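You operate a simulated robot arm through the tools that you are given. There is no shell and no other tool. Be economical: measure what you need, move in short steps, check, and stop when the job is done.

You run a simulated two-armed robot. Do the job below in one go: nothing can be reset, and whatever is moved stays where it is left.

Task
Shut the black clamp round the scaffold post and tighten its bolt to 15 Nm.
Fine: set the dial, and park the driver in its stand.

It is judged by the outcome, as a careful person would: the job done as asked, and still so three seconds after it is handed in. It fails if anything else is knocked over, pushed out of place, dropped, spilled or broken.

Robot
Two 7-joint arms with two-finger parallel grippers on one trunk, on a base that drives. Base frame: it is fixed to the floor where the robot stands at the start and does not move with it; the origin is under the middle of the robot, x ahead of it, y to its left, z up. Lengths are in mm, angles in degrees, forces in N, time in s.
The left shoulder is at the start at [70, 163, 1220], the right one opposite. With the tool pointing down near the work surface each hand reaches from about 100 to 720 mm from the robot's upright axis, wherever it stands, measured 20 degrees to its own side. Places, roughly: bolt of the black clamp [600, 0, 1000]; bolt of the blue coupler [900, -300, 500]; bolt of the orange coupler [900, -200, 500]; clamp flap [500, 0, 1000]. Payload 3.43 kg a hand.
The TCP of each hand is the grasp point between the finger pads, 34 mm short of the fingertips. In the tool frame z runs along the fingers and y along their closing line. The gripper opens to 128 mm. The fingers are 24 mm wide and 12 mm thick; the gripper's body (48 by 130 mm) begins 96 mm behind the TCP.
Orientation is that of the tool frame in the base frame, as a unit quaternion [w, x, y, z]. With the fingers straight down and closing along the base's y, the tool's x points along the base's -x, its y along +y and its z along -z.

Tools
- The arms move only by the tool move_arm. It takes "left_series", "right_series" or both (then of equal length, played together; a hand with none holds still); each is a list of rows, each a list of 7 numbers: the shift along the tool's x, y, z in mm, then the turn, a rotation vector about the tool's x, y, z in degrees, then the gripper command, from -1 (shut) to 1 (fully open), values between in proportion. In form: [[dx, dy, dz, rx, ry, rz, jaw], ...]. A call has 1 to 8 rows; each row shifts and turns the commanded pose from where the row before left it, along the tool's axes as they then stand. Each row takes 0.2 s and may step no farther than 50 mm and 8.6 degrees from the row before; otherwise, or with a gripper value out of range, the whole call is refused. A pose out of reach is approached as far as the arm can. The call stops where the force on the tool passes 40 N (or 10 N more than at its start, if that is more) or the arm is blocked; 0.2 s more then pass. The fingers move at their own pace (about 153 mm/s each) and stop on an object; they squeeze with about 40 N. The grip force told is the motor's: it shows also when the fingers shut on nothing. Time passes only in rows, and 0.2 s behind the last, so rows that do not move let the fingers close. It gives the time, the measured TCP pose, the force on the tool (base axes), the opening and the grip force at its end, in the units of the frame above (readings bear some noise), with the torque about the TCP (base axes, N m) and any sound that the robot's microphone picked up.
- Cameras (640 x 400 px; columns grow to the right, rows downward): "scene" is now at [135.8, -15.1, 1449.6]; the picture's right is [-0.17, -0.98, 0.00], its down [-0.54, 0.10, -0.83] and it looks along [0.82, -0.14, -0.55] (base axes); focal length 214 px, centre (320, 200). "left" rides on the left gripper at [76, 11, -160] in its tool frame; the picture's right is [-0.15, 0.99, 0.00], its down [-0.88, -0.13, -0.46] and it looks along [-0.45, -0.07, 0.89] (tool axes); focal length 234 px, centre (320, 200). "right" rides on the right gripper at [76, -11, -160] in its tool frame; the picture's right is [0.15, 0.99, 0.00], its down [-0.88, 0.13, -0.46] and it looks along [-0.45, 0.07, 0.89] (tool axes); focal length 234 px, centre (320, 200). There is no depth. A picture from a camera that has moved, and an enlarged one, comes with that camera's place and axes in the base frame and with its lens.
- get_image(camera): a new picture of that camera. The clock stands still meanwhile.
- lift_body(by): slides the trunk up (or, below 0, down) by that many mm; the arms and the scene camera ride with it, the base frame stays. It gives what a move gives, with no picture.
- steer(legs): drives the robot by 1 to 6 legs, each [ahead, left, turn to the left] in mm, mm and degrees, along the robot's own axes; the way and the turn of a leg run together, so that a leg with both is an arc; at most 1500 mm and 180 degrees a leg. The arms and the cameras ride along, it lands a little off, and it stops where it bumps. It gives what a move gives.
- pan_tilt(pan, tilt): turns the head with the scene camera to pan (to the left, within 86 degrees either way) and tilt (down, from -29 to 69), counted from straight ahead of the robot. It gives what a move gives.
- close_up(camera, box): a new picture of the part [left, top, right, bottom] of that camera's present view, enlarged. The clock stands still meanwhile.
- close_job(): hands the job in; it is judged then, once.

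Go step by step. Nothing tells you exact positions but the pictures and the camera data: compare them with the known pose of the tool, close in by small moves and look again before you grip or let go. The budget is 120 turns and 100 pictures, counting those below and the enlarged ones. Unless the task says otherwise, let go and move clear before handing in, and close with one line.

The tools are called after ">>>" as name(argument=value, ...) on one line, values as JSON. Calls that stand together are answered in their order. move_arm: Moves the arms, as the interface text tells. Its arguments: {"type":"object","properties":{"left_series":{"type":"array"},"right_series":{"type":"array"}},"required":[]} The other tools are called the same way: lift_body (by) slides the trunk up or down; steer (legs) drives the base; pan_tilt (pan, tilt) turns the head that bears the scene camera; get_image (camera) takes a picture; close_up (camera, box) takes an enlarged picture of a part of a camera's view; close_job () hands the job in.

At the start:

```text
clock: 0.0
left_tcp_pos: [435.9, 76.4, 1335.4]
left_ee_rot: [0.0, 0.0, 1.0, 0.001]
left_wrist_force: [-0.1, 0.0, 0.9]
left_ft_torque: [-0.02, -0.02, 0.01]
left_grip_width: 127.9
left_gripper_force: 0.1
right_tcp_pos: [370.7, -238.0, 1375.5]
right_ee_rot: [0.001, 0.0, 1.0, 0.0]
right_wrist_force: [0.3, -0.8, 0.5]
right_ft_torque: [0.02, 0.01, -0.02]
right_grip_width: 128.1
right_gripper_force: 0.0
trunk travel left (down, up): [-700.0, 240.0]
robot x, y, heading: [-3.1, 0.1, -0.0]
head pan, tilt: [-9.9, 33.4]
```

scene: 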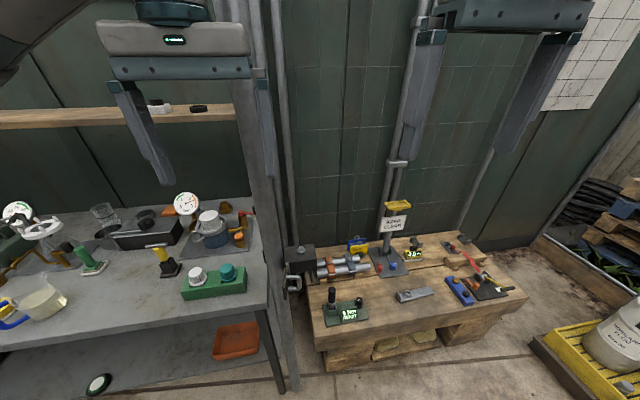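
right: 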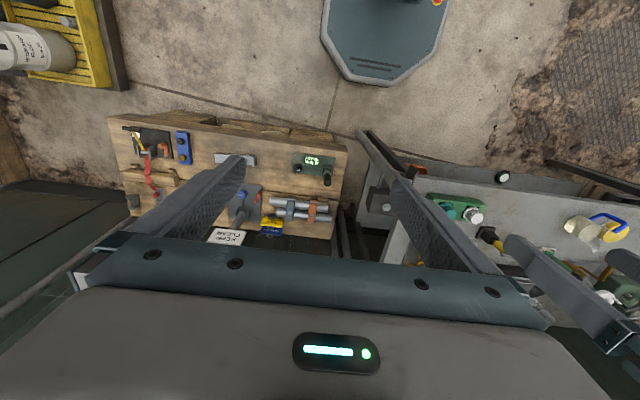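
left: 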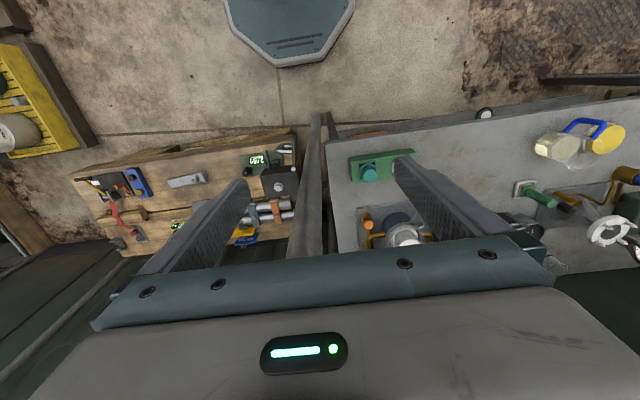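

I see a bench at left, a post with a black clamp near the picture centre, and a low pallet-like table with couplers, a dial, and a driver stand. I'll look closer at these first.

>>> close_up(camera="scene", box=[260, 220, 400, 340])

>>> close_up(camera="scene", box=[370, 190, 530, 320])

>>> close_up(camera="left", box=[70, 120, 330, 260])

```text
3.33 times, centred on (330, 280) of scene
camera zoom: at [135.8, -15.1, 1449.6], right [-0.17, -0.98, 0.0], down [-0.54, 0.1, -0.83], along [0.82, -0.14, -0.55], focal length 715 px, centre (287, -67)
```

zoom: 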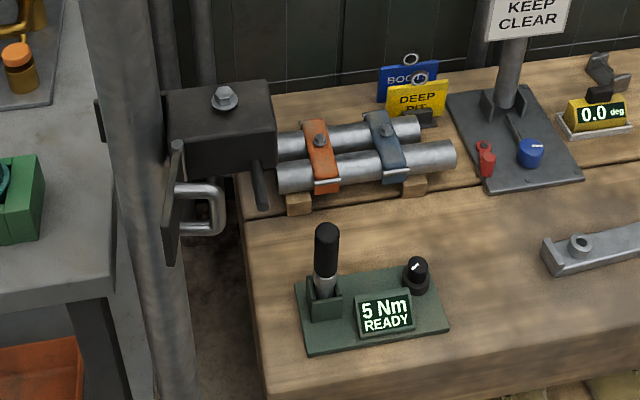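

```text
3.08 times, centred on (450, 255) of scene
camera zoom: at [135.8, -15.1, 1449.6], right [-0.17, -0.98, 0.0], down [-0.54, 0.1, -0.83], along [0.82, -0.14, -0.55], focal length 660 px, centre (-80, 31)
```

zoom: 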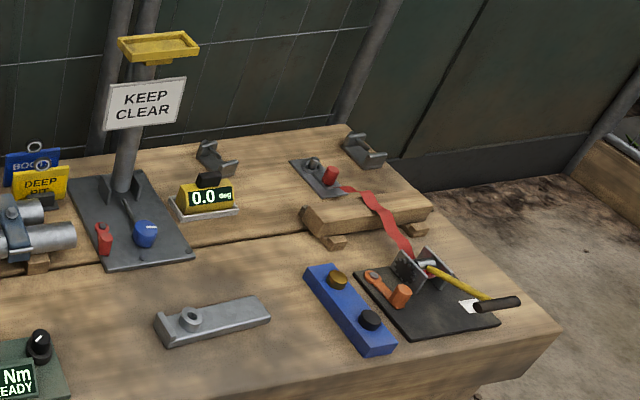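

```text
2.46 times, centred on (200, 190) of left
camera zoom: at [359.1, 87.9, 1495.5], right [0.15, 0.99, 0.0], down [0.88, -0.13, 0.46], along [0.45, -0.07, -0.89], focal length 576 px, centre (615, 225)
```

zoom: 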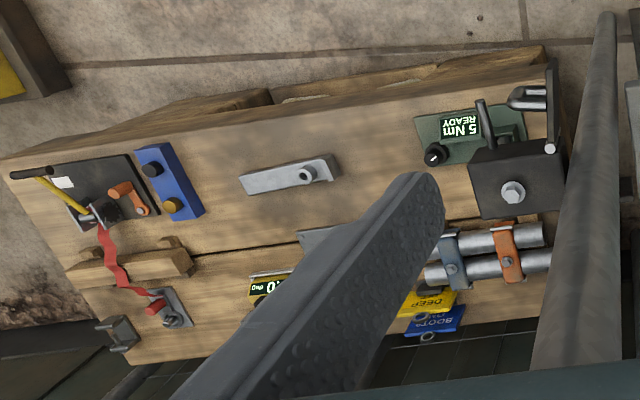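

The black clamp's bolt is about [550,-33,1020], on a block at the right of the post. A green torque stand with display, dial and upright driver sits on the low table. I'll zoom further into the labels and mechanism.

>>> close_up(camera="scene", box=[275, 230, 335, 305])

>>> close_up(camera="scene", box=[320, 230, 400, 330])

>>> close_up(camera="left", box=[225, 130, 345, 260])

>>> close_up(camera="right", box=[200, 130, 440, 270])

```text
5.33 times, centred on (305, 268) of scene
camera zoom: at [135.8, -15.1, 1449.6], right [-0.17, -0.98, 0.0], down [-0.54, 0.1, -0.83], along [0.82, -0.14, -0.55], focal length 1144 px, centre (400, -160)
```

zoom: 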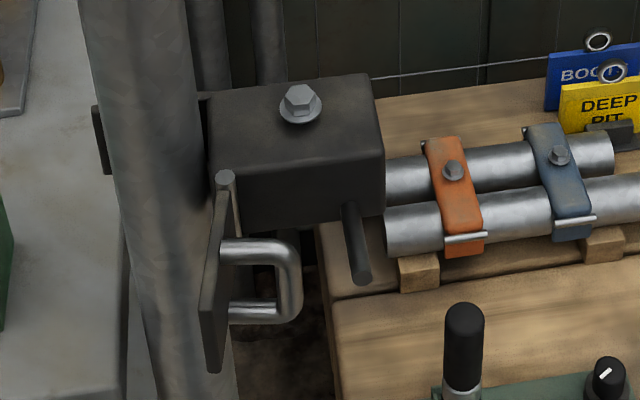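

```text
4.00 times, centred on (360, 280) of scene
camera zoom: at [135.8, -15.1, 1449.6], right [-0.17, -0.98, 0.0], down [-0.54, 0.1, -0.83], along [0.82, -0.14, -0.55], focal length 858 px, centre (160, -120)
```

zoom: 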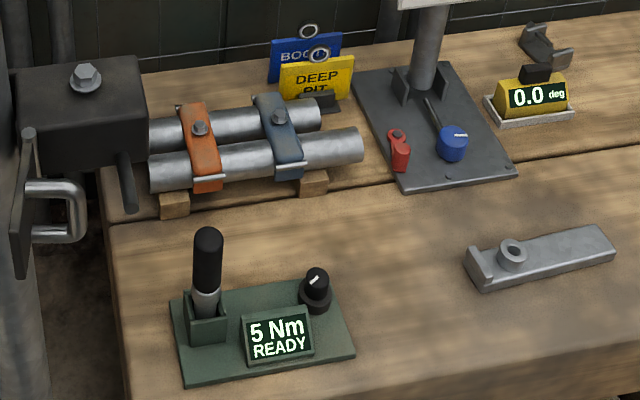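

```text
3.08 times, centred on (285, 195) of left
camera zoom: at [359.1, 87.9, 1495.5], right [0.15, 0.99, 0.0], down [0.88, -0.13, 0.46], along [0.45, -0.07, -0.89], focal length 720 px, centre (428, 215)
```

zoom: 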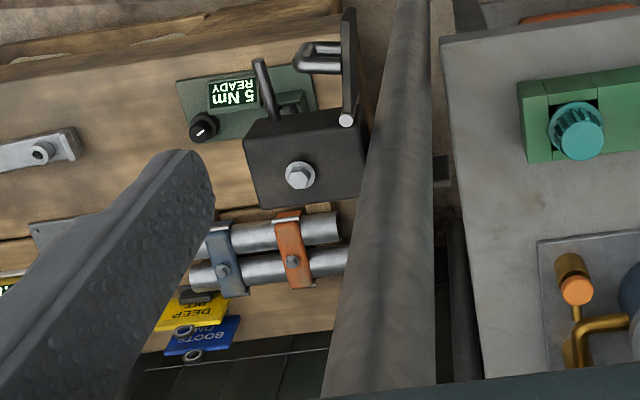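

```text
2.67 times, centred on (320, 200) of right
camera zoom: at [295.2, -248.2, 1535.7], right [-0.15, 0.99, 0.0], down [0.88, 0.13, 0.46], along [0.45, 0.07, -0.89], focal length 624 px, centre (320, 200)
```

zoom: 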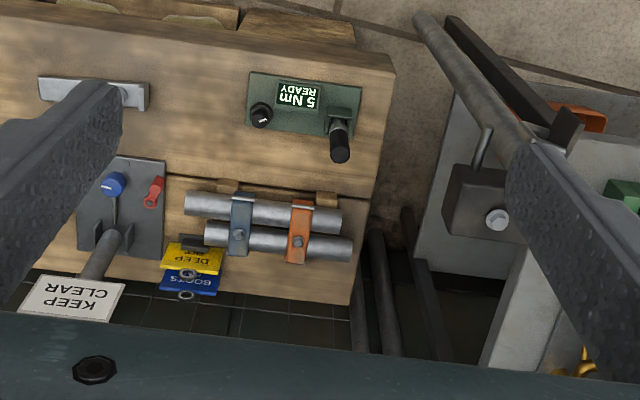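

The flap hinges at the block's near-left edge and stands open toward me, with its U handle on the right face. The driver stands in the green stand with the dial to its right. I'll pull the left hand back and lower the trunk for a closer view.

>>> move_arm(left_series=[[40, 20, 0, 0, 0, 0, 1], [40, 20, 0, 0, 0, 0, 1], [40, 20, 0, 0, 0, 0, 1], [40, 20, 0, 0, 0, 0, 1], [30, 20, 0, 0, 0, 0, 1]])

>>> lift_body(by=-420)

>>> get_image(camera="scene")

>>> get_image(camera="right")

```text
clock: 1.2
left_tcp_pos: [242.6, 176.1, 1335.2]
left_ee_rot: [0.001, 0.0, 1.0, 0.0]
left_wrist_force: [-0.4, -0.1, 0.4]
left_ft_torque: [-0.01, -0.04, 0.03]
left_grip_width: 127.8
left_gripper_force: 0.1
right_tcp_pos: [370.7, -237.6, 1376.0]
right_ee_rot: [0.0, 0.0, 1.0, 0.0]
right_wrist_force: [-1.0, 0.6, -0.4]
right_ft_torque: [-0.03, -0.04, 0.02]
right_grip_width: 127.9
right_gripper_force: 0.1
trunk travel left (down, up): [-700.0, 240.0]
robot x, y, heading: [1.1, -2.7, 0.1]
head pan, tilt: [-9.9, 33.4]
```

```text
refused: -420 is not a number from -400 to 400
```

```text
89 pictures are left
camera scene: at [135.2, -14.5, 1449.7], right [-0.17, -0.98, 0.0], down [-0.54, 0.09, -0.83], along [0.82, -0.14, -0.55], focal length 214 px, centre (320, 200)
```

scene: 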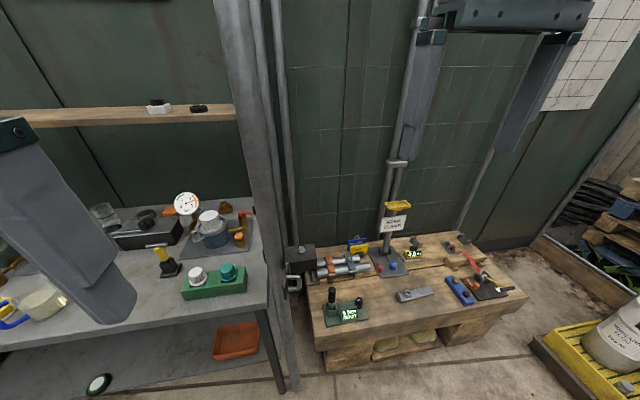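

```text
88 pictures are left
camera right: at [294.5, -247.6, 1536.0], right [-0.15, 0.99, 0.0], down [0.88, 0.13, 0.46], along [0.45, 0.07, -0.89], focal length 234 px, centre (320, 200)
```

right: 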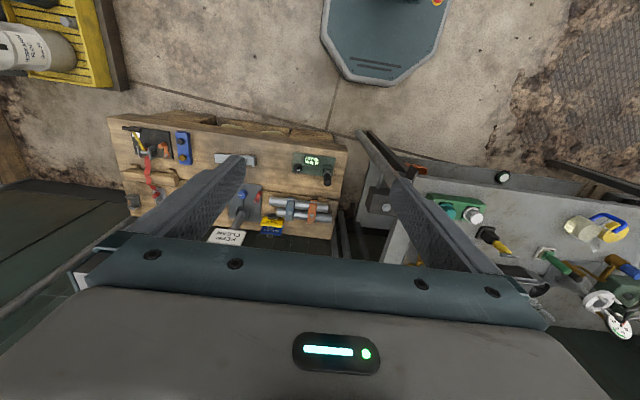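

The left hand is clear of the work. I'll lower the trunk by 400 and look again.

>>> lift_body(by=-400)

>>> pan_tilt(pan=-12, tilt=25)

>>> get_image(camera="scene")

>>> get_image(camera="right")

```text
clock: 5.0
left_tcp_pos: [244.4, 175.8, 933.8]
left_ee_rot: [0.0, 0.0, 1.0, 0.0]
left_wrist_force: [-0.3, -1.0, 0.5]
left_ft_torque: [-0.01, -0.03, -0.01]
left_grip_width: 128.2
left_gripper_force: 0.0
right_tcp_pos: [370.6, -236.7, 977.4]
right_ee_rot: [0.001, 0.0, 1.0, 0.0]
right_wrist_force: [0.7, 0.8, 0.2]
right_ft_torque: [0.0, 0.01, -0.01]
right_grip_width: 128.1
right_gripper_force: 0.1
trunk travel left (down, up): [-300.0, 640.0]
robot x, y, heading: [4.3, 2.3, 0.1]
head pan, tilt: [-9.9, 33.4]
```

```text
clock: 5.7
left_tcp_pos: [243.2, 175.7, 934.3]
left_ee_rot: [-0.001, 0.001, 1.0, 0.0]
left_wrist_force: [0.4, 0.0, -0.8]
left_ft_torque: [-0.02, -0.01, 0.03]
left_grip_width: 128.3
left_gripper_force: 0.0
right_tcp_pos: [371.3, -238.0, 975.7]
right_ee_rot: [-0.001, 0.001, 1.0, -0.001]
right_wrist_force: [-0.2, 0.2, 0.0]
right_ft_torque: [-0.01, -0.02, 0.01]
right_grip_width: 128.1
right_gripper_force: 0.0
trunk travel left (down, up): [-300.0, 640.0]
robot x, y, heading: [0.1, -3.6, 0.1]
head pan, tilt: [-12.0, 25.0]
```

```text
87 pictures are left
camera scene: at [138.3, -18.9, 1062.9], right [-0.21, -0.98, 0.0], down [-0.41, 0.09, -0.91], along [0.89, -0.19, -0.42], focal length 214 px, centre (320, 200)
```

scene: 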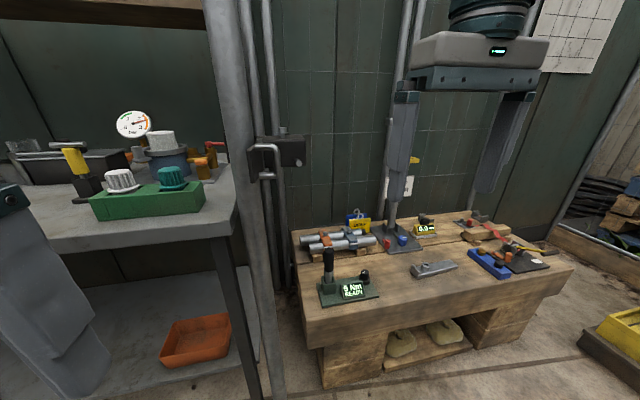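

```text
86 pictures are left
camera right: at [295.1, -248.2, 1135.7], right [-0.15, 0.99, 0.0], down [0.88, 0.13, 0.46], along [0.45, 0.07, -0.89], focal length 234 px, centre (320, 200)
```

right: 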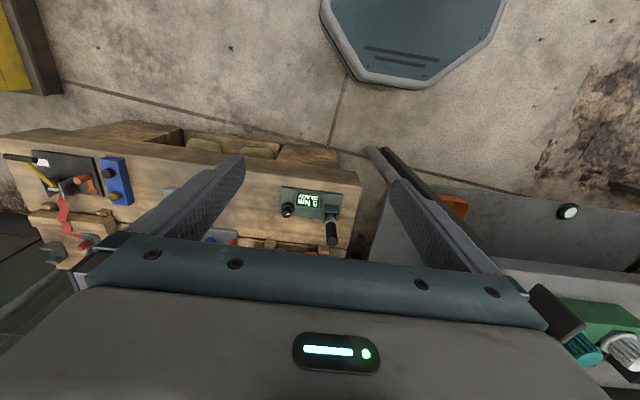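

>>> close_up(camera="scene", box=[230, 110, 320, 190])

>>> close_up(camera="scene", box=[290, 200, 390, 310])

>>> close_up(camera="right", box=[260, 160, 380, 270])

```text
5.00 times, centred on (275, 150) of scene
camera zoom: at [138.3, -18.9, 1062.9], right [-0.21, -0.98, 0.0], down [-0.41, 0.09, -0.91], along [0.89, -0.19, -0.42], focal length 1072 px, centre (545, 450)
```

zoom: 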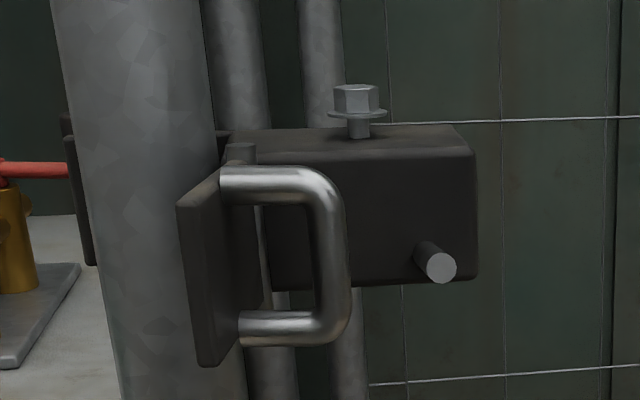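

```text
3.64 times, centred on (340, 255) of scene
camera zoom: at [138.3, -18.9, 1062.9], right [-0.21, -0.98, 0.0], down [-0.41, 0.09, -0.91], along [0.89, -0.19, -0.42], focal length 780 px, centre (247, 0)
```

zoom: 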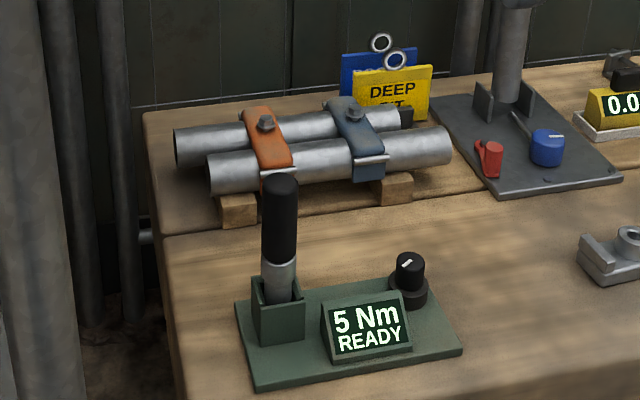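

```text
3.64 times, centred on (320, 215) of right
camera zoom: at [295.1, -248.2, 1135.7], right [-0.15, 0.99, 0.0], down [0.88, 0.13, 0.46], along [0.45, 0.07, -0.89], focal length 852 px, centre (320, 146)
```

zoom: 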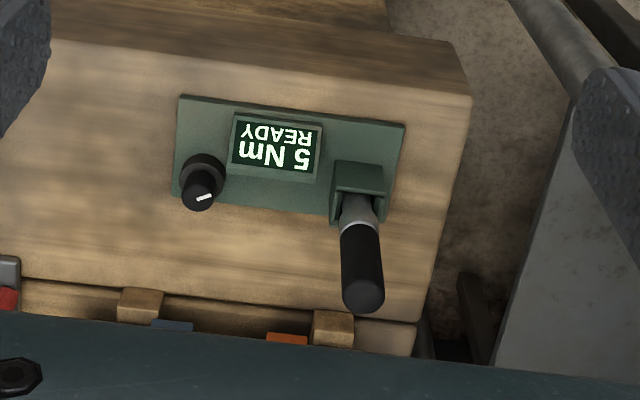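

Triangulated: the driver's top is about [663,-160,639] and the dial's top about [668,-289,521], set at 5 Nm. The clamp bolt stands proud of its block. I'll drive 120 mm ahead to bring the dial within reach.

>>> steer(legs=[[120, 0, 0]])

>>> lift_body(by=-150)

>>> get_image(camera="scene")

```text
clock: 7.0
left_tcp_pos: [362.5, 176.1, 933.6]
left_ee_rot: [-0.002, -0.001, 1.0, 0.0]
left_wrist_force: [0.0, 0.0, -0.6]
left_ft_torque: [0.0, 0.02, 0.0]
left_grip_width: 127.9
left_gripper_force: 0.1
right_tcp_pos: [490.2, -237.4, 976.3]
right_ee_rot: [-0.001, 0.0, 1.0, 0.0]
right_wrist_force: [1.1, -0.6, -0.5]
right_ft_torque: [-0.02, 0.01, -0.03]
right_grip_width: 127.8
right_gripper_force: 0.0
trunk travel left (down, up): [-300.0, 640.0]
robot x, y, heading: [115.5, -2.1, -0.1]
head pan, tilt: [-12.0, 25.0]
```

```text
clock: 8.6
left_tcp_pos: [350.3, 175.0, 825.2]
left_ee_rot: [0.085, 0.012, 0.996, 0.003]
left_wrist_force: [0.3, -0.7, -1.3]
left_ft_torque: [0.01, 0.02, 0.03]
left_grip_width: 128.0
left_gripper_force: 0.2
right_tcp_pos: [491.0, -240.8, 839.1]
right_ee_rot: [0.002, 0.009, 1.0, 0.004]
right_wrist_force: [0.9, -0.5, -0.5]
right_ft_torque: [0.03, 0.0, -0.01]
right_grip_width: 127.9
right_gripper_force: 0.1
trunk travel left (down, up): [-165.0, 775.0]
robot x, y, heading: [128.2, 5.7, -0.9]
head pan, tilt: [-12.0, 25.0]
stopped: the arm was blocked; the commanded pose is now the measured one
```

```text
82 pictures are left
camera scene: at [262.4, -19.0, 926.8], right [-0.23, -0.97, -0.01], down [-0.41, 0.1, -0.91], along [0.89, -0.2, -0.42], focal length 214 px, centre (320, 200)
```

scene: 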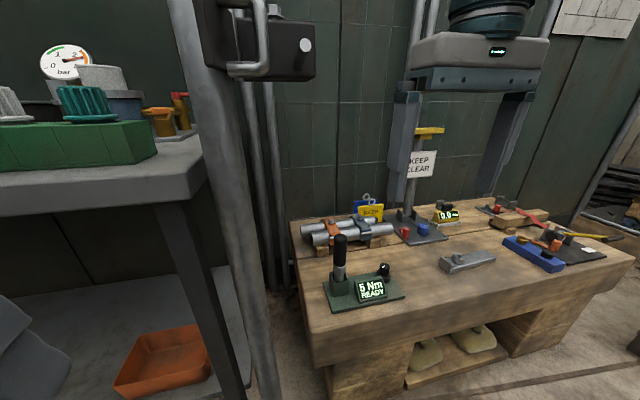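

The left arm touched something while going down, likely the bench. I'll go up again at once and look.

>>> lift_body(by=80)

>>> get_image(camera="left")

>>> pan_tilt(pan=45, tilt=30)

>>> get_image(camera="scene")

```text
clock: 9.7
left_tcp_pos: [355.4, 181.4, 903.3]
left_ee_rot: [0.077, 0.009, 0.997, -0.001]
left_wrist_force: [0.2, -0.4, 0.5]
left_ft_torque: [0.01, 0.01, 0.01]
left_grip_width: 128.0
left_gripper_force: 0.0
right_tcp_pos: [494.9, -235.9, 920.4]
right_ee_rot: [0.0, 0.008, 1.0, -0.001]
right_wrist_force: [-0.2, 0.1, 0.3]
right_ft_torque: [-0.01, 0.02, 0.0]
right_grip_width: 127.8
right_gripper_force: 0.1
trunk travel left (down, up): [-245.0, 695.0]
robot x, y, heading: [130.2, 9.5, -1.3]
head pan, tilt: [-12.0, 25.0]
```

```text
81 pictures are left
camera left: at [256.7, 194.0, 1050.3], right [0.16, 0.99, 0.02], down [0.8, -0.15, 0.59], along [0.58, -0.08, -0.81], focal length 234 px, centre (320, 200)
```

left: 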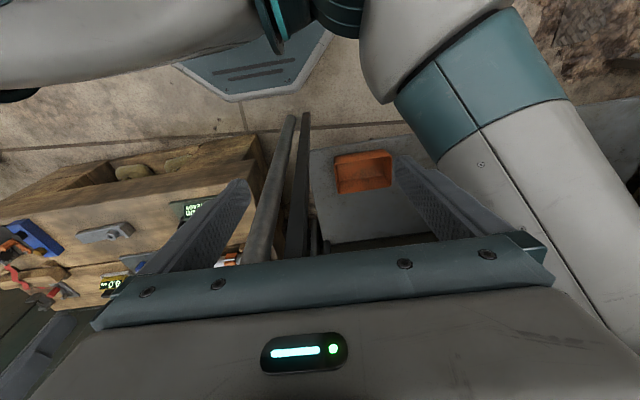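

```text
clock: 11.0
left_tcp_pos: [355.6, 180.4, 904.2]
left_ee_rot: [0.078, 0.009, 0.997, 0.0]
left_wrist_force: [-0.1, 0.7, 0.1]
left_ft_torque: [-0.01, 0.01, -0.01]
left_grip_width: 127.8
left_gripper_force: 0.1
right_tcp_pos: [495.9, -236.2, 920.6]
right_ee_rot: [0.0, 0.007, 1.0, 0.0]
right_wrist_force: [0.4, 0.2, -0.1]
right_ft_torque: [0.0, 0.0, 0.02]
right_grip_width: 127.9
right_gripper_force: 0.0
trunk travel left (down, up): [-245.0, 695.0]
robot x, y, heading: [127.8, 9.6, -1.0]
head pan, tilt: [45.0, 30.0]
```

```text
80 pictures are left
camera scene: at [241.7, 70.2, 1000.0], right [0.69, -0.72, 0.0], down [-0.36, -0.35, -0.87], along [0.62, 0.6, -0.5], focal length 214 px, centre (320, 200)
```

scene: 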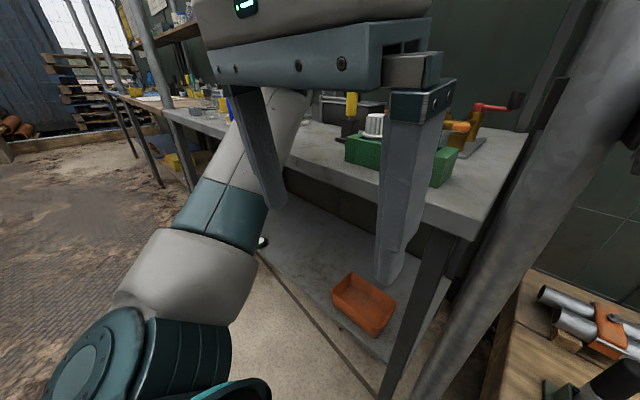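

It was probably the left forearm against the bench front. Nothing appears disturbed. I'll move the robot back 70 and right 140 so the left arm clears the bench, then lower.

>>> steer(legs=[[-70, 0, 0], [0, -140, 1]])

>>> pan_tilt(pan=30, tilt=15)

>>> get_image(camera="scene")

```text
clock: 12.9
left_tcp_pos: [282.0, 43.0, 904.7]
left_ee_rot: [0.078, -0.001, 0.997, 0.0]
left_wrist_force: [0.1, 1.0, 0.6]
left_ft_torque: [0.06, -0.01, 0.01]
left_grip_width: 128.1
left_gripper_force: 0.1
right_tcp_pos: [430.0, -370.6, 919.8]
right_ee_rot: [0.0, -0.001, 1.0, 0.001]
right_wrist_force: [0.2, 0.8, 0.3]
right_ft_torque: [0.04, -0.02, 0.0]
right_grip_width: 128.1
right_gripper_force: 0.1
trunk travel left (down, up): [-245.0, 695.0]
robot x, y, heading: [60.9, -133.9, 0.2]
head pan, tilt: [45.0, 30.0]
```

```text
clock: 13.7
left_tcp_pos: [281.7, 44.0, 903.2]
left_ee_rot: [0.077, 0.001, 0.997, 0.001]
left_wrist_force: [0.6, 0.4, 0.4]
left_ft_torque: [0.0, 0.0, 0.0]
left_grip_width: 128.0
left_gripper_force: 0.0
right_tcp_pos: [429.0, -369.8, 921.0]
right_ee_rot: [-0.001, -0.001, 1.0, -0.001]
right_wrist_force: [-0.3, 0.4, 0.2]
right_ft_torque: [-0.01, 0.01, -0.01]
right_grip_width: 127.8
right_gripper_force: 0.1
trunk travel left (down, up): [-245.0, 695.0]
robot x, y, heading: [60.4, -130.1, 0.2]
head pan, tilt: [30.0, 15.0]
```

```text
79 pictures are left
camera scene: at [186.7, -85.6, 1024.2], right [0.5, -0.86, 0.0], down [-0.22, -0.13, -0.97], along [0.84, 0.48, -0.26], focal length 214 px, centre (320, 200)
```

scene: 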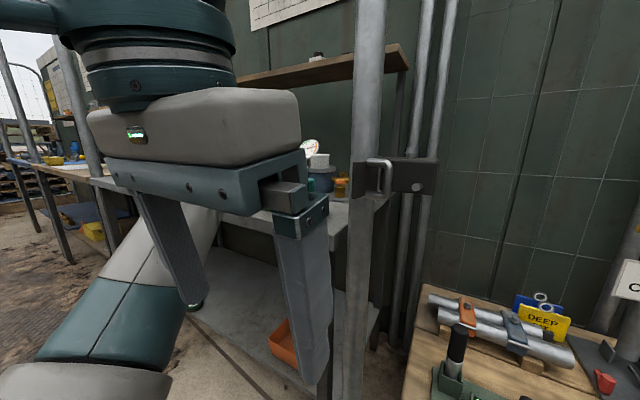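

The way is clear. I'll bring the right hand over the dial.

>>> move_arm(right_series=[[-39, 13, 25, 0, 0, 0, 0], [-39, 13, 25, 0, 0, 0, 0], [-40, 13, 25, 0, 0, 0, 0], [-40, 14, 25, 0, 0, 0, 0], [-40, 14, 25, 0, 0, 0, 0], [-40, 14, 25, 0, 0, 0, 0], [0, 0, 45, 0, 0, 0, 0], [0, 0, 45, 0, 0, 0, 0]])

>>> get_image(camera="right")

>>> pan_tilt(pan=-10, tilt=35)

>>> get_image(camera="scene")

```text
clock: 15.5
left_tcp_pos: [282.4, 43.3, 903.6]
left_ee_rot: [0.077, -0.001, 0.997, 0.001]
left_wrist_force: [-0.3, 0.8, 0.4]
left_ft_torque: [0.01, 0.01, 0.01]
left_grip_width: 127.8
left_gripper_force: 0.1
right_tcp_pos: [657.0, -306.5, 676.6]
right_ee_rot: [-0.001, 0.0, 1.0, 0.0]
right_wrist_force: [-0.1, 0.1, -1.0]
right_ft_torque: [-0.01, -0.02, -0.01]
right_grip_width: 64.1
right_gripper_force: 0.1
right hand out of reach, approached as far as the arm can: row 6
trunk travel left (down, up): [-245.0, 695.0]
robot x, y, heading: [57.4, -133.5, 0.3]
head pan, tilt: [30.0, 15.0]
```

```text
78 pictures are left
camera right: at [581.9, -317.4, 836.2], right [-0.15, 0.99, 0.0], down [0.88, 0.13, 0.45], along [0.45, 0.07, -0.89], focal length 234 px, centre (320, 200)
```

right: 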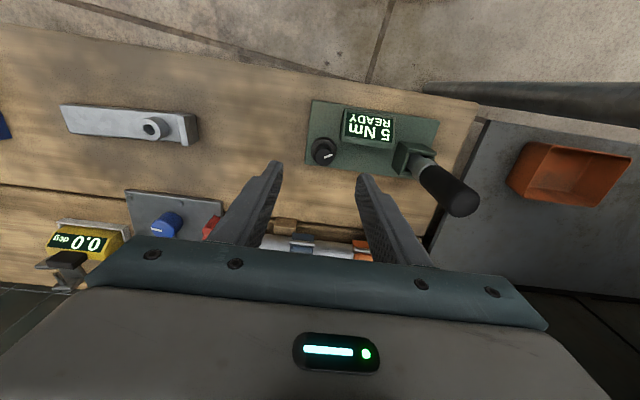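

```text
clock: 16.6
left_tcp_pos: [280.6, 43.9, 903.3]
left_ee_rot: [0.078, 0.0, 0.997, 0.001]
left_wrist_force: [-0.4, -0.5, 0.3]
left_ft_torque: [0.01, 0.01, 0.02]
left_grip_width: 127.8
left_gripper_force: 0.0
right_tcp_pos: [657.1, -306.3, 677.7]
right_ee_rot: [-0.001, -0.001, 1.0, 0.0]
right_wrist_force: [-0.3, -0.8, -0.6]
right_ft_torque: [0.0, 0.02, -0.02]
right_grip_width: 64.1
right_gripper_force: 0.1
trunk travel left (down, up): [-245.0, 695.0]
robot x, y, heading: [55.5, -133.7, -0.0]
head pan, tilt: [-10.0, 35.0]
```

```text
77 pictures are left
camera scene: at [192.8, -147.5, 992.2], right [-0.17, -0.99, 0.0], down [-0.56, 0.1, -0.82], along [0.81, -0.14, -0.57], focal length 214 px, centre (320, 200)
```

scene: 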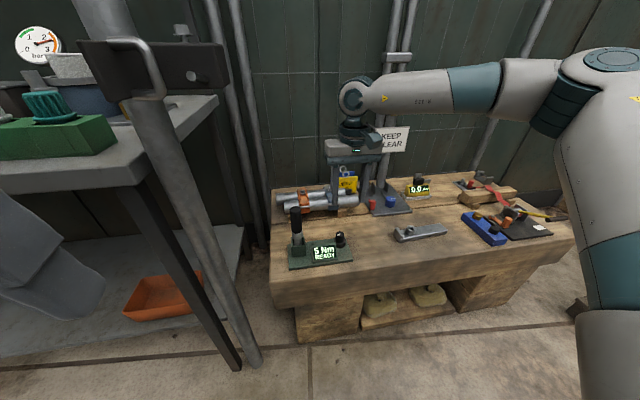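

The dial is near [662,-293]. I'll come down to just above it and check.

>>> move_arm(right_series=[[-5, 13, 20, 0, 0, 0, 0], [0, 0, 40, 0, 0, 0, 0], [0, 0, 35, 0, 0, 0, 0]])

>>> get_image(camera="right")

>>> close_up(camera="scene", box=[270, 170, 390, 280])

```text
clock: 17.4
left_tcp_pos: [281.9, 44.0, 903.5]
left_ee_rot: [0.078, 0.0, 0.997, 0.001]
left_wrist_force: [0.3, -0.5, 0.4]
left_ft_torque: [-0.02, -0.03, -0.02]
left_grip_width: 127.9
left_gripper_force: 0.1
right_tcp_pos: [656.1, -305.7, 585.8]
right_ee_rot: [0.0, -0.001, 1.0, 0.001]
right_wrist_force: [-0.1, -0.4, -1.1]
right_ft_torque: [-0.01, 0.02, 0.02]
right_grip_width: 64.2
right_gripper_force: 0.0
right hand out of reach, approached as far as the arm can: row 1, 2, 3
trunk travel left (down, up): [-245.0, 695.0]
robot x, y, heading: [57.1, -136.3, 0.0]
head pan, tilt: [-10.0, 35.0]
```

```text
76 pictures are left
camera right: at [579.5, -316.5, 744.1], right [-0.15, 0.99, 0.0], down [0.88, 0.13, 0.46], along [0.45, 0.07, -0.89], focal length 234 px, centre (320, 200)
```

right: 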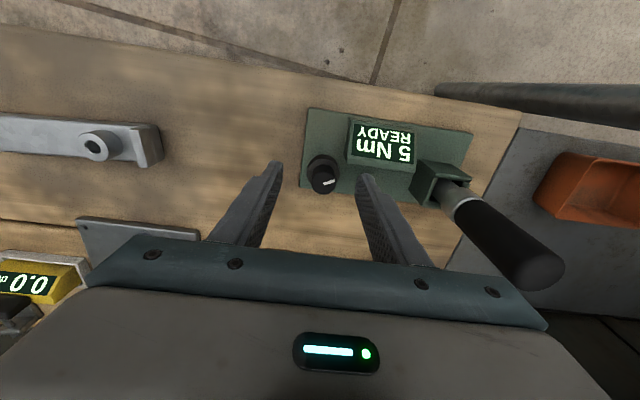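

```text
3.64 times, centred on (330, 225) of scene
camera zoom: at [192.8, -147.7, 992.2], right [-0.17, -0.99, 0.0], down [-0.57, 0.1, -0.82], along [0.81, -0.14, -0.57], focal length 780 px, centre (284, 109)
```

zoom: 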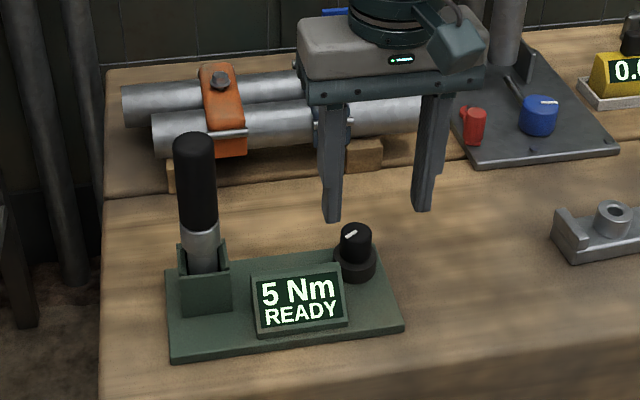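

The right hand is at the end of its reach; I'll drive 45 mm ahead with the hand at this height (fingertips ~550 pass above the dial at 521).

>>> steer(legs=[[45, 0, 0]])

>>> get_image(camera="right")

```text
clock: 18.3
left_tcp_pos: [327.7, 43.2, 902.9]
left_ee_rot: [0.076, 0.0, 0.997, 0.001]
left_wrist_force: [1.0, 0.3, 0.1]
left_ft_torque: [0.05, 0.03, 0.02]
left_grip_width: 128.0
left_gripper_force: 0.1
right_tcp_pos: [701.1, -305.6, 584.3]
right_ee_rot: [-0.001, -0.001, 1.0, 0.002]
right_wrist_force: [0.1, 0.1, -1.2]
right_ft_torque: [0.03, 0.0, -0.02]
right_grip_width: 64.1
right_gripper_force: 0.0
trunk travel left (down, up): [-245.0, 695.0]
robot x, y, heading: [103.3, -133.4, 0.2]
head pan, tilt: [-10.0, 35.0]
```

```text
74 pictures are left
camera right: at [625.9, -316.1, 743.6], right [-0.15, 0.99, 0.0], down [0.88, 0.13, 0.45], along [0.45, 0.07, -0.89], focal length 234 px, centre (320, 200)
```

right: 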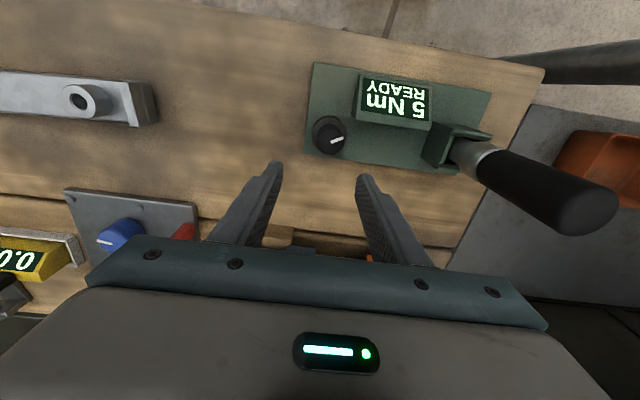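

I'll move back over the dial and lower so the fingertips straddle the knob.

>>> move_arm(right_series=[[34, 11, 0, 0, 0, 0, 0], [0, 0, 20, 0, 0, 0, 0]])

>>> get_image(camera="right")

>>> close_up(camera="scene", box=[250, 150, 390, 290])

```text
clock: 18.9
left_tcp_pos: [328.4, 43.7, 903.7]
left_ee_rot: [0.077, 0.0, 0.997, 0.001]
left_wrist_force: [0.1, -0.8, -0.7]
left_ft_torque: [-0.01, -0.01, -0.04]
left_grip_width: 127.6
left_gripper_force: 0.1
right_tcp_pos: [667.4, -294.9, 564.5]
right_ee_rot: [0.0, -0.001, 1.0, 0.001]
right_wrist_force: [-0.1, -0.9, -0.7]
right_ft_torque: [0.01, 0.01, 0.0]
right_grip_width: 64.4
right_gripper_force: 0.1
trunk travel left (down, up): [-245.0, 695.0]
robot x, y, heading: [103.6, -130.3, 0.1]
head pan, tilt: [-10.0, 35.0]
```

```text
73 pictures are left
camera right: at [592.5, -305.3, 723.7], right [-0.15, 0.99, 0.0], down [0.88, 0.13, 0.46], along [0.45, 0.07, -0.89], focal length 234 px, centre (320, 200)
```

right: 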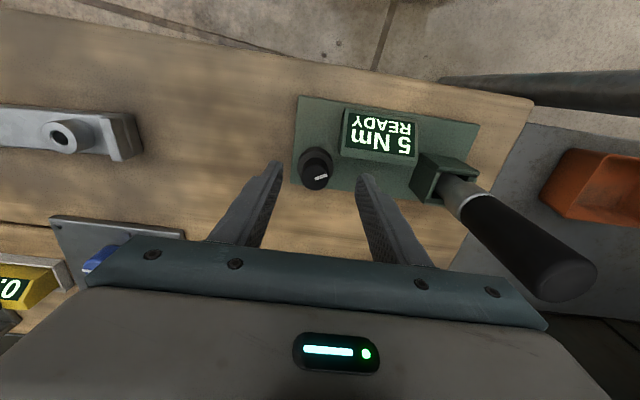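

```text
2.86 times, centred on (320, 220) of scene
camera zoom: at [238.7, -147.6, 992.2], right [-0.17, -0.99, 0.0], down [-0.57, 0.1, -0.82], along [0.81, -0.14, -0.57], focal length 613 px, centre (320, 143)
```

zoom: 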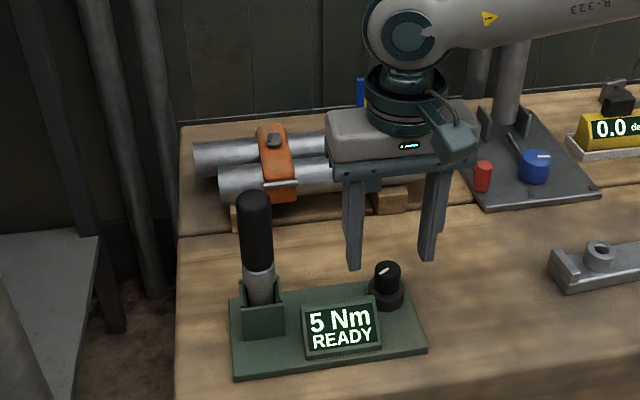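

The knob is centred between the fingers. I'll go down 28 and close on it.

>>> move_arm(right_series=[[0, 0, 14, 0, 0, 0, 0], [0, 0, 14, 0, 0, 0, 0], [0, 0, 0, 0, 0, 0, -1], [0, 0, 0, 0, 0, 0, -1]])

>>> get_image(camera="right")

```text
clock: 19.9
left_tcp_pos: [327.1, 44.9, 903.1]
left_ee_rot: [0.078, -0.001, 0.997, 0.0]
left_wrist_force: [1.1, 0.8, 0.1]
left_ft_torque: [0.01, -0.01, -0.01]
left_grip_width: 128.0
left_gripper_force: 0.0
right_tcp_pos: [663.3, -297.2, 539.3]
right_ee_rot: [0.0, -0.003, 1.0, 0.003]
right_wrist_force: [-5.1, 17.2, -4.0]
right_ft_torque: [0.87, 0.03, 0.23]
right_grip_width: 26.1
right_gripper_force: 44.9
right hand out of reach, approached as far as the arm can: row 2
trunk travel left (down, up): [-245.0, 695.0]
robot x, y, heading: [103.2, -130.5, 0.3]
head pan, tilt: [-10.0, 35.0]
```

```text
71 pictures are left
camera right: at [588.5, -309.6, 698.7], right [-0.15, 0.99, 0.01], down [0.88, 0.13, 0.46], along [0.45, 0.07, -0.89], focal length 234 px, centre (320, 200)
```

right: 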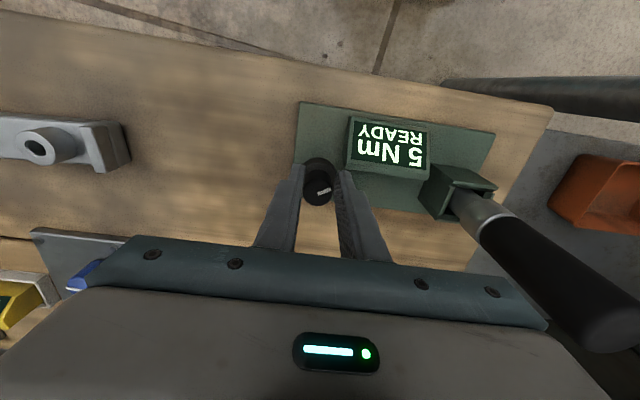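

The knob is gripped (26 mm wide). I'll turn clockwise by 16° and read the display.

>>> move_arm(right_series=[[0, 0, 0, 0, 0, 8, -1], [0, 0, 0, 0, 0, 8, -1], [0, 0, 0, 0, 0, 8, -1]])

>>> get_image(camera="right")

```text
clock: 20.4
left_tcp_pos: [325.5, 44.5, 903.4]
left_ee_rot: [0.078, -0.001, 0.997, 0.001]
left_wrist_force: [-0.2, -0.3, -0.3]
left_ft_torque: [0.01, -0.01, 0.0]
left_grip_width: 128.1
left_gripper_force: 0.1
right_tcp_pos: [662.1, -295.8, 540.3]
right_ee_rot: [-0.004, 0.103, 0.995, 0.006]
right_wrist_force: [-0.3, 2.8, -0.8]
right_ft_torque: [0.43, 0.25, 0.07]
right_grip_width: 25.1
right_gripper_force: 44.7
trunk travel left (down, up): [-245.0, 695.0]
robot x, y, heading: [102.3, -133.2, 0.1]
head pan, tilt: [-10.0, 35.0]
stopped in row 2 (right hand): the force on the tool passed its limit at 45 N (the readings are from after the stop); the commanded pose is now the measured one
```

```text
70 pictures are left
camera right: at [586.5, -291.2, 699.2], right [0.06, 1.0, 0.01], down [0.89, -0.06, 0.45], along [0.45, -0.02, -0.89], focal length 234 px, centre (320, 200)
```

right: 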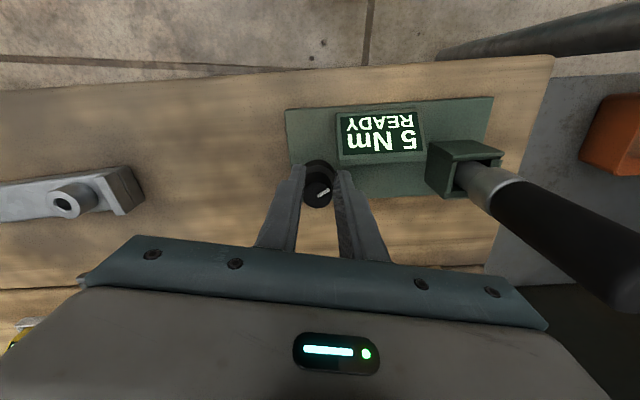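

Display unchanged so far at ~12°; forces relaxed after the stop. I'll continue turning in smaller steps.

>>> move_arm(right_series=[[0, 0, 0, 0, 0, 4, -1], [0, 0, 0, 0, 0, 4, -1], [0, 0, 0, 0, 0, 4, -1], [0, 0, 0, 0, 0, 4, -1], [0, 0, 0, 0, 0, 4, -1]])

>>> close_up(camera="right", box=[240, 90, 440, 230])

```text
clock: 21.4
left_tcp_pos: [326.3, 46.0, 904.2]
left_ee_rot: [0.078, -0.001, 0.997, 0.001]
left_wrist_force: [-1.0, 0.0, -0.2]
left_ft_torque: [0.0, -0.01, 0.0]
left_grip_width: 128.0
left_gripper_force: 0.1
right_tcp_pos: [659.8, -290.4, 538.3]
right_ee_rot: [-0.004, 0.217, 0.976, 0.009]
right_wrist_force: [0.3, 2.7, -3.1]
right_ft_torque: [0.55, -0.12, 0.22]
right_grip_width: 22.3
right_gripper_force: 45.5
trunk travel left (down, up): [-245.0, 695.0]
robot x, y, heading: [101.2, -128.8, 0.2]
head pan, tilt: [-10.0, 35.0]
stopped in row 4 (right hand): the force on the tool passed its limit at 42 N (the readings are from after the stop); the commanded pose is now the measured one
```

```text
2.86 times, centred on (340, 160) of right
camera zoom: at [588.3, -270.8, 699.6], right [0.28, 0.96, 0.02], down [0.86, -0.26, 0.45], along [0.43, -0.11, -0.89], focal length 669 px, centre (263, 314)
```

zoom: 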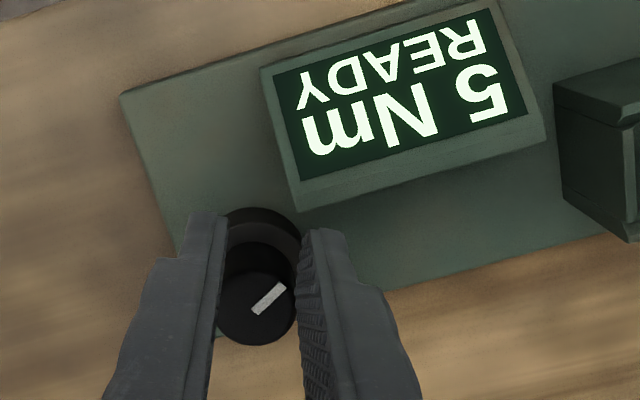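

The hand slipped off the knob's middle because it's at its reach limit. I'll open, rise, drive forward a little and re-centre.

>>> move_arm(right_series=[[0, 0, 0, 0, 0, 0, 0], [0, 0, -25, 0, 0, 0, 0], [0, 0, -25, 0, 0, -8, 0], [0, 0, 0, 0, 0, -8, 0], [0, 0, 0, 0, 0, -8, 0]])

>>> steer(legs=[[40, 0, 0]])

>>> get_image(camera="right")

```text
clock: 22.6
left_tcp_pos: [326.5, 46.0, 904.3]
left_ee_rot: [0.077, -0.002, 0.997, 0.0]
left_wrist_force: [0.1, 0.4, -0.5]
left_ft_torque: [0.0, -0.01, -0.04]
left_grip_width: 127.9
left_gripper_force: 0.1
right_tcp_pos: [660.9, -291.6, 588.3]
right_ee_rot: [-0.002, 0.008, 1.0, 0.008]
right_wrist_force: [0.5, 0.0, -1.4]
right_ft_torque: [-0.04, -0.01, 0.0]
right_grip_width: 63.8
right_gripper_force: 0.1
trunk travel left (down, up): [-245.0, 695.0]
robot x, y, heading: [101.3, -128.0, 0.3]
head pan, tilt: [-10.0, 35.0]
```

```text
clock: 23.4
left_tcp_pos: [366.4, 46.2, 903.1]
left_ee_rot: [0.077, -0.002, 0.997, 0.001]
left_wrist_force: [0.4, -0.2, 0.3]
left_ft_torque: [-0.01, 0.05, 0.01]
left_grip_width: 128.2
left_gripper_force: 0.1
right_tcp_pos: [701.6, -291.2, 587.5]
right_ee_rot: [-0.003, 0.009, 1.0, 0.009]
right_wrist_force: [0.1, 0.5, -0.8]
right_ft_torque: [0.01, 0.03, 0.0]
right_grip_width: 64.2
right_gripper_force: 0.0
trunk travel left (down, up): [-245.0, 695.0]
robot x, y, heading: [141.3, -131.0, 0.4]
head pan, tilt: [-10.0, 35.0]
```

```text
68 pictures are left
camera right: at [626.4, -303.6, 747.9], right [-0.13, 0.99, 0.02], down [0.89, 0.11, 0.45], along [0.45, 0.07, -0.89], focal length 234 px, centre (320, 200)
```

right: 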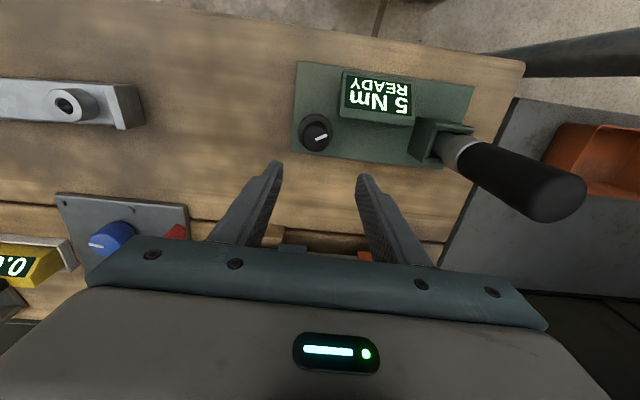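

I'll level the hand, move over the knob, and check before closing.

>>> move_arm(right_series=[[31, -5, 0, 1, -0.3, -1, 0], [0, 0, 25, 0, 0, 0, 0], [0, 0, 12, 0, 0, 0, 0]])

>>> close_up(camera="right", box=[240, 90, 440, 230])

>>> close_up(camera="scene", box=[250, 170, 390, 310])

```text
clock: 24.2
left_tcp_pos: [365.3, 46.1, 903.8]
left_ee_rot: [0.078, -0.001, 0.997, 0.001]
left_wrist_force: [-0.2, 0.8, 0.4]
left_ft_torque: [-0.03, 0.03, -0.02]
left_grip_width: 128.0
left_gripper_force: 0.0
right_tcp_pos: [670.8, -296.3, 550.7]
right_ee_rot: [0.0, 0.001, 1.0, 0.0]
right_wrist_force: [0.1, 0.0, -0.1]
right_ft_torque: [0.02, -0.03, 0.0]
right_grip_width: 64.1
right_gripper_force: 0.0
trunk travel left (down, up): [-245.0, 695.0]
robot x, y, heading: [142.0, -130.5, 0.1]
head pan, tilt: [-10.0, 35.0]
```

```text
2.86 times, centred on (340, 160) of right
camera zoom: at [594.7, -306.3, 710.4], right [-0.15, 0.99, 0.0], down [0.88, 0.13, 0.46], along [0.45, 0.07, -0.89], focal length 669 px, centre (263, 314)
```

zoom: 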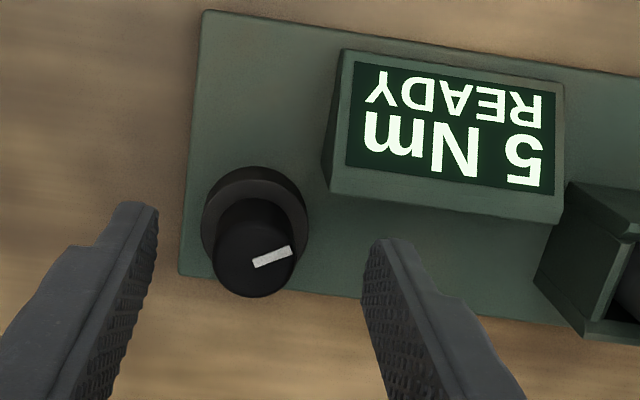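

```text
2.86 times, centred on (320, 240) of scene
camera zoom: at [277.9, -145.6, 992.2], right [-0.17, -0.99, 0.0], down [-0.57, 0.1, -0.82], along [0.81, -0.14, -0.57], focal length 613 px, centre (320, 86)
```

zoom: 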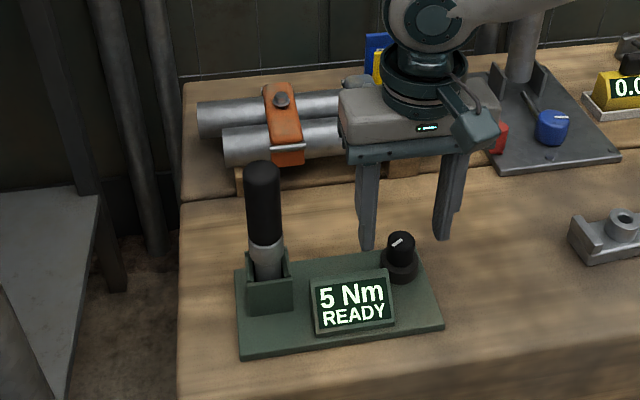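

Aligned now. I'll lower 15 and grip.

>>> move_arm(right_series=[[0, -2, 15, 0, 0, 0, 0], [0, 0, 0, 0, 0, 0, -1], [0, 0, 0, 0, 0, 0, -1], [0, 0, 0, 0, 0, 4, -1], [0, 0, 0, 0, 0, 4, -1], [0, 0, 0, 0, 0, 4, -1], [0, 0, 0, 0, 0, 4, -1]])

>>> close_up(camera="right", box=[240, 90, 440, 230])

```text
clock: 26.0
left_tcp_pos: [364.7, 45.8, 904.1]
left_ee_rot: [0.078, -0.003, 0.997, 0.001]
left_wrist_force: [0.4, 0.0, 0.2]
left_ft_torque: [0.03, -0.01, -0.01]
left_grip_width: 128.0
left_gripper_force: 0.1
right_tcp_pos: [668.9, -294.9, 534.4]
right_ee_rot: [-0.003, 0.137, 0.991, 0.002]
right_wrist_force: [1.6, 3.2, -8.2]
right_ft_torque: [0.3, -0.55, 0.77]
right_grip_width: 27.0
right_gripper_force: 45.2
trunk travel left (down, up): [-245.0, 695.0]
robot x, y, heading: [138.9, -130.5, 0.5]
head pan, tilt: [-10.0, 35.0]
stopped in row 7 (right hand): the force on the tool passed its limit at 41 N (the readings are from after the stop); the commanded pose is now the measured one
```

```text
2.86 times, centred on (340, 160) of right
camera zoom: at [593.1, -285.1, 695.3], right [0.13, 0.99, 0.0], down [0.88, -0.12, 0.45], along [0.45, -0.05, -0.89], focal length 669 px, centre (263, 314)
```

zoom: 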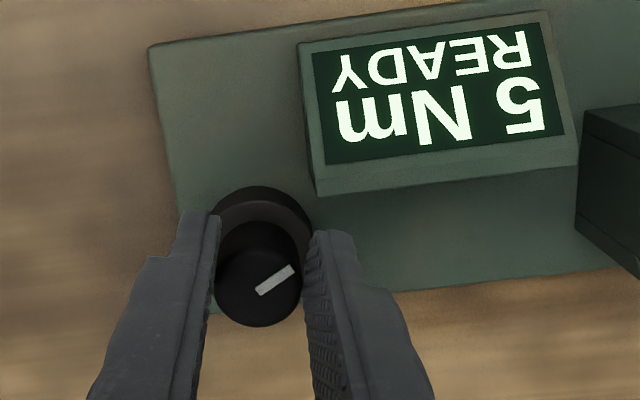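

The knob didn't turn clockwise at all (it may be against its end stop). I'll try counter-clockwise.

>>> move_arm(right_series=[[0, 0, 0, 0, 0, -4, -1], [0, 0, 0, 0, 0, -4, -1], [0, 0, 0, 0, 0, -4, -1], [0, 0, 0, 0, 0, -4, -1], [0, 0, 0, 0, 0, -4, -1], [0, 0, 0, 0, 0, -4, -1], [0, 0, 0, 0, 0, -4, -1]])

>>> close_up(camera="right", box=[240, 90, 440, 230])

```text
clock: 27.6
left_tcp_pos: [366.0, 45.3, 904.9]
left_ee_rot: [0.077, -0.002, 0.997, 0.002]
left_wrist_force: [0.6, 0.4, -0.8]
left_ft_torque: [0.03, 0.02, 0.01]
left_grip_width: 128.0
left_gripper_force: 0.0
right_tcp_pos: [667.7, -300.0, 534.5]
right_ee_rot: [-0.003, -0.105, 0.995, -0.001]
right_wrist_force: [2.4, -37.5, 1.2]
right_ft_torque: [-0.72, 0.17, -0.37]
right_grip_width: 26.9
right_gripper_force: 44.7
trunk travel left (down, up): [-245.0, 695.0]
robot x, y, heading: [145.8, -134.1, 0.3]
head pan, tilt: [-10.0, 35.0]
```

```text
2.86 times, centred on (340, 160) of right
camera zoom: at [597.1, -325.8, 695.2], right [-0.35, 0.94, 0.0], down [0.84, 0.31, 0.45], along [0.42, 0.16, -0.89], focal length 669 px, centre (263, 314)
```

zoom: 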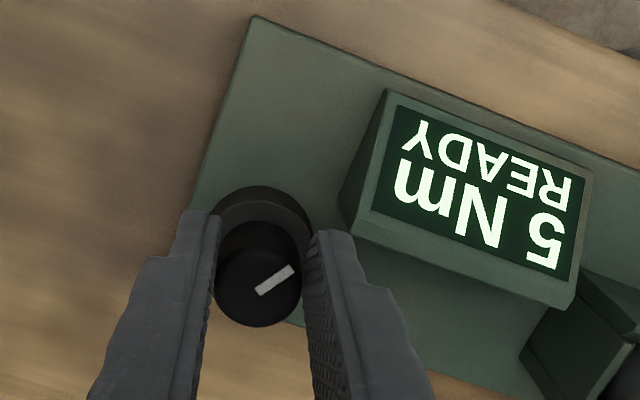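

Counter-clockwise the knob followed the hand by ~28°, display still 5. I'll release the side load and keep on that way a bit more to see.

>>> move_arm(right_series=[[0, -3, 0, 0, 0, -4, -1], [0, 0, 0, 0, 0, -4, -1], [0, 0, 0, 0, 0, -4, -1], [0, 0, 0, 0, 0, -4, -1], [0, 0, 0, 0, 0, -4, -1]])

>>> close_up(camera="right", box=[240, 90, 440, 230])

```text
clock: 28.7
left_tcp_pos: [365.1, 46.6, 904.0]
left_ee_rot: [0.077, -0.002, 0.997, 0.001]
left_wrist_force: [0.6, 0.2, -0.2]
left_ft_torque: [0.01, -0.02, 0.0]
left_grip_width: 128.1
left_gripper_force: 0.0
right_tcp_pos: [670.2, -304.1, 535.4]
right_ee_rot: [-0.003, -0.256, 0.967, -0.002]
right_wrist_force: [1.7, -4.1, -2.3]
right_ft_torque: [-0.16, -0.02, -0.09]
right_grip_width: 26.9
right_gripper_force: 45.1
trunk travel left (down, up): [-245.0, 695.0]
robot x, y, heading: [139.6, -129.5, 0.2]
head pan, tilt: [-10.0, 35.0]
stopped in row 5 (right hand): the force on the tool passed its limit at 48 N (the readings are from after the stop); the commanded pose is now the measured one
```

```text
2.86 times, centred on (340, 160) of right
camera zoom: at [609.9, -348.6, 695.4], right [-0.62, 0.79, 0.0], down [0.7, 0.55, 0.45], along [0.35, 0.28, -0.89], focal length 669 px, centre (263, 314)
```

zoom: 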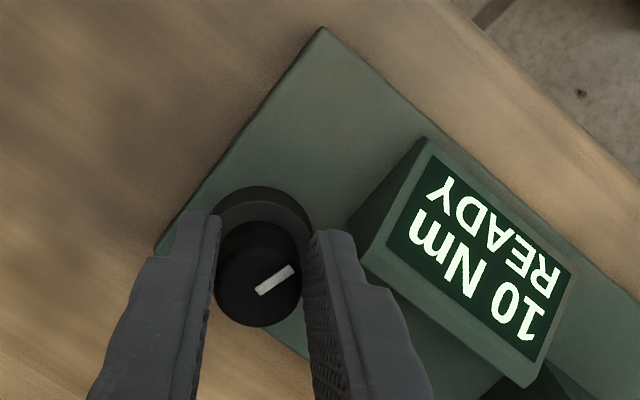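

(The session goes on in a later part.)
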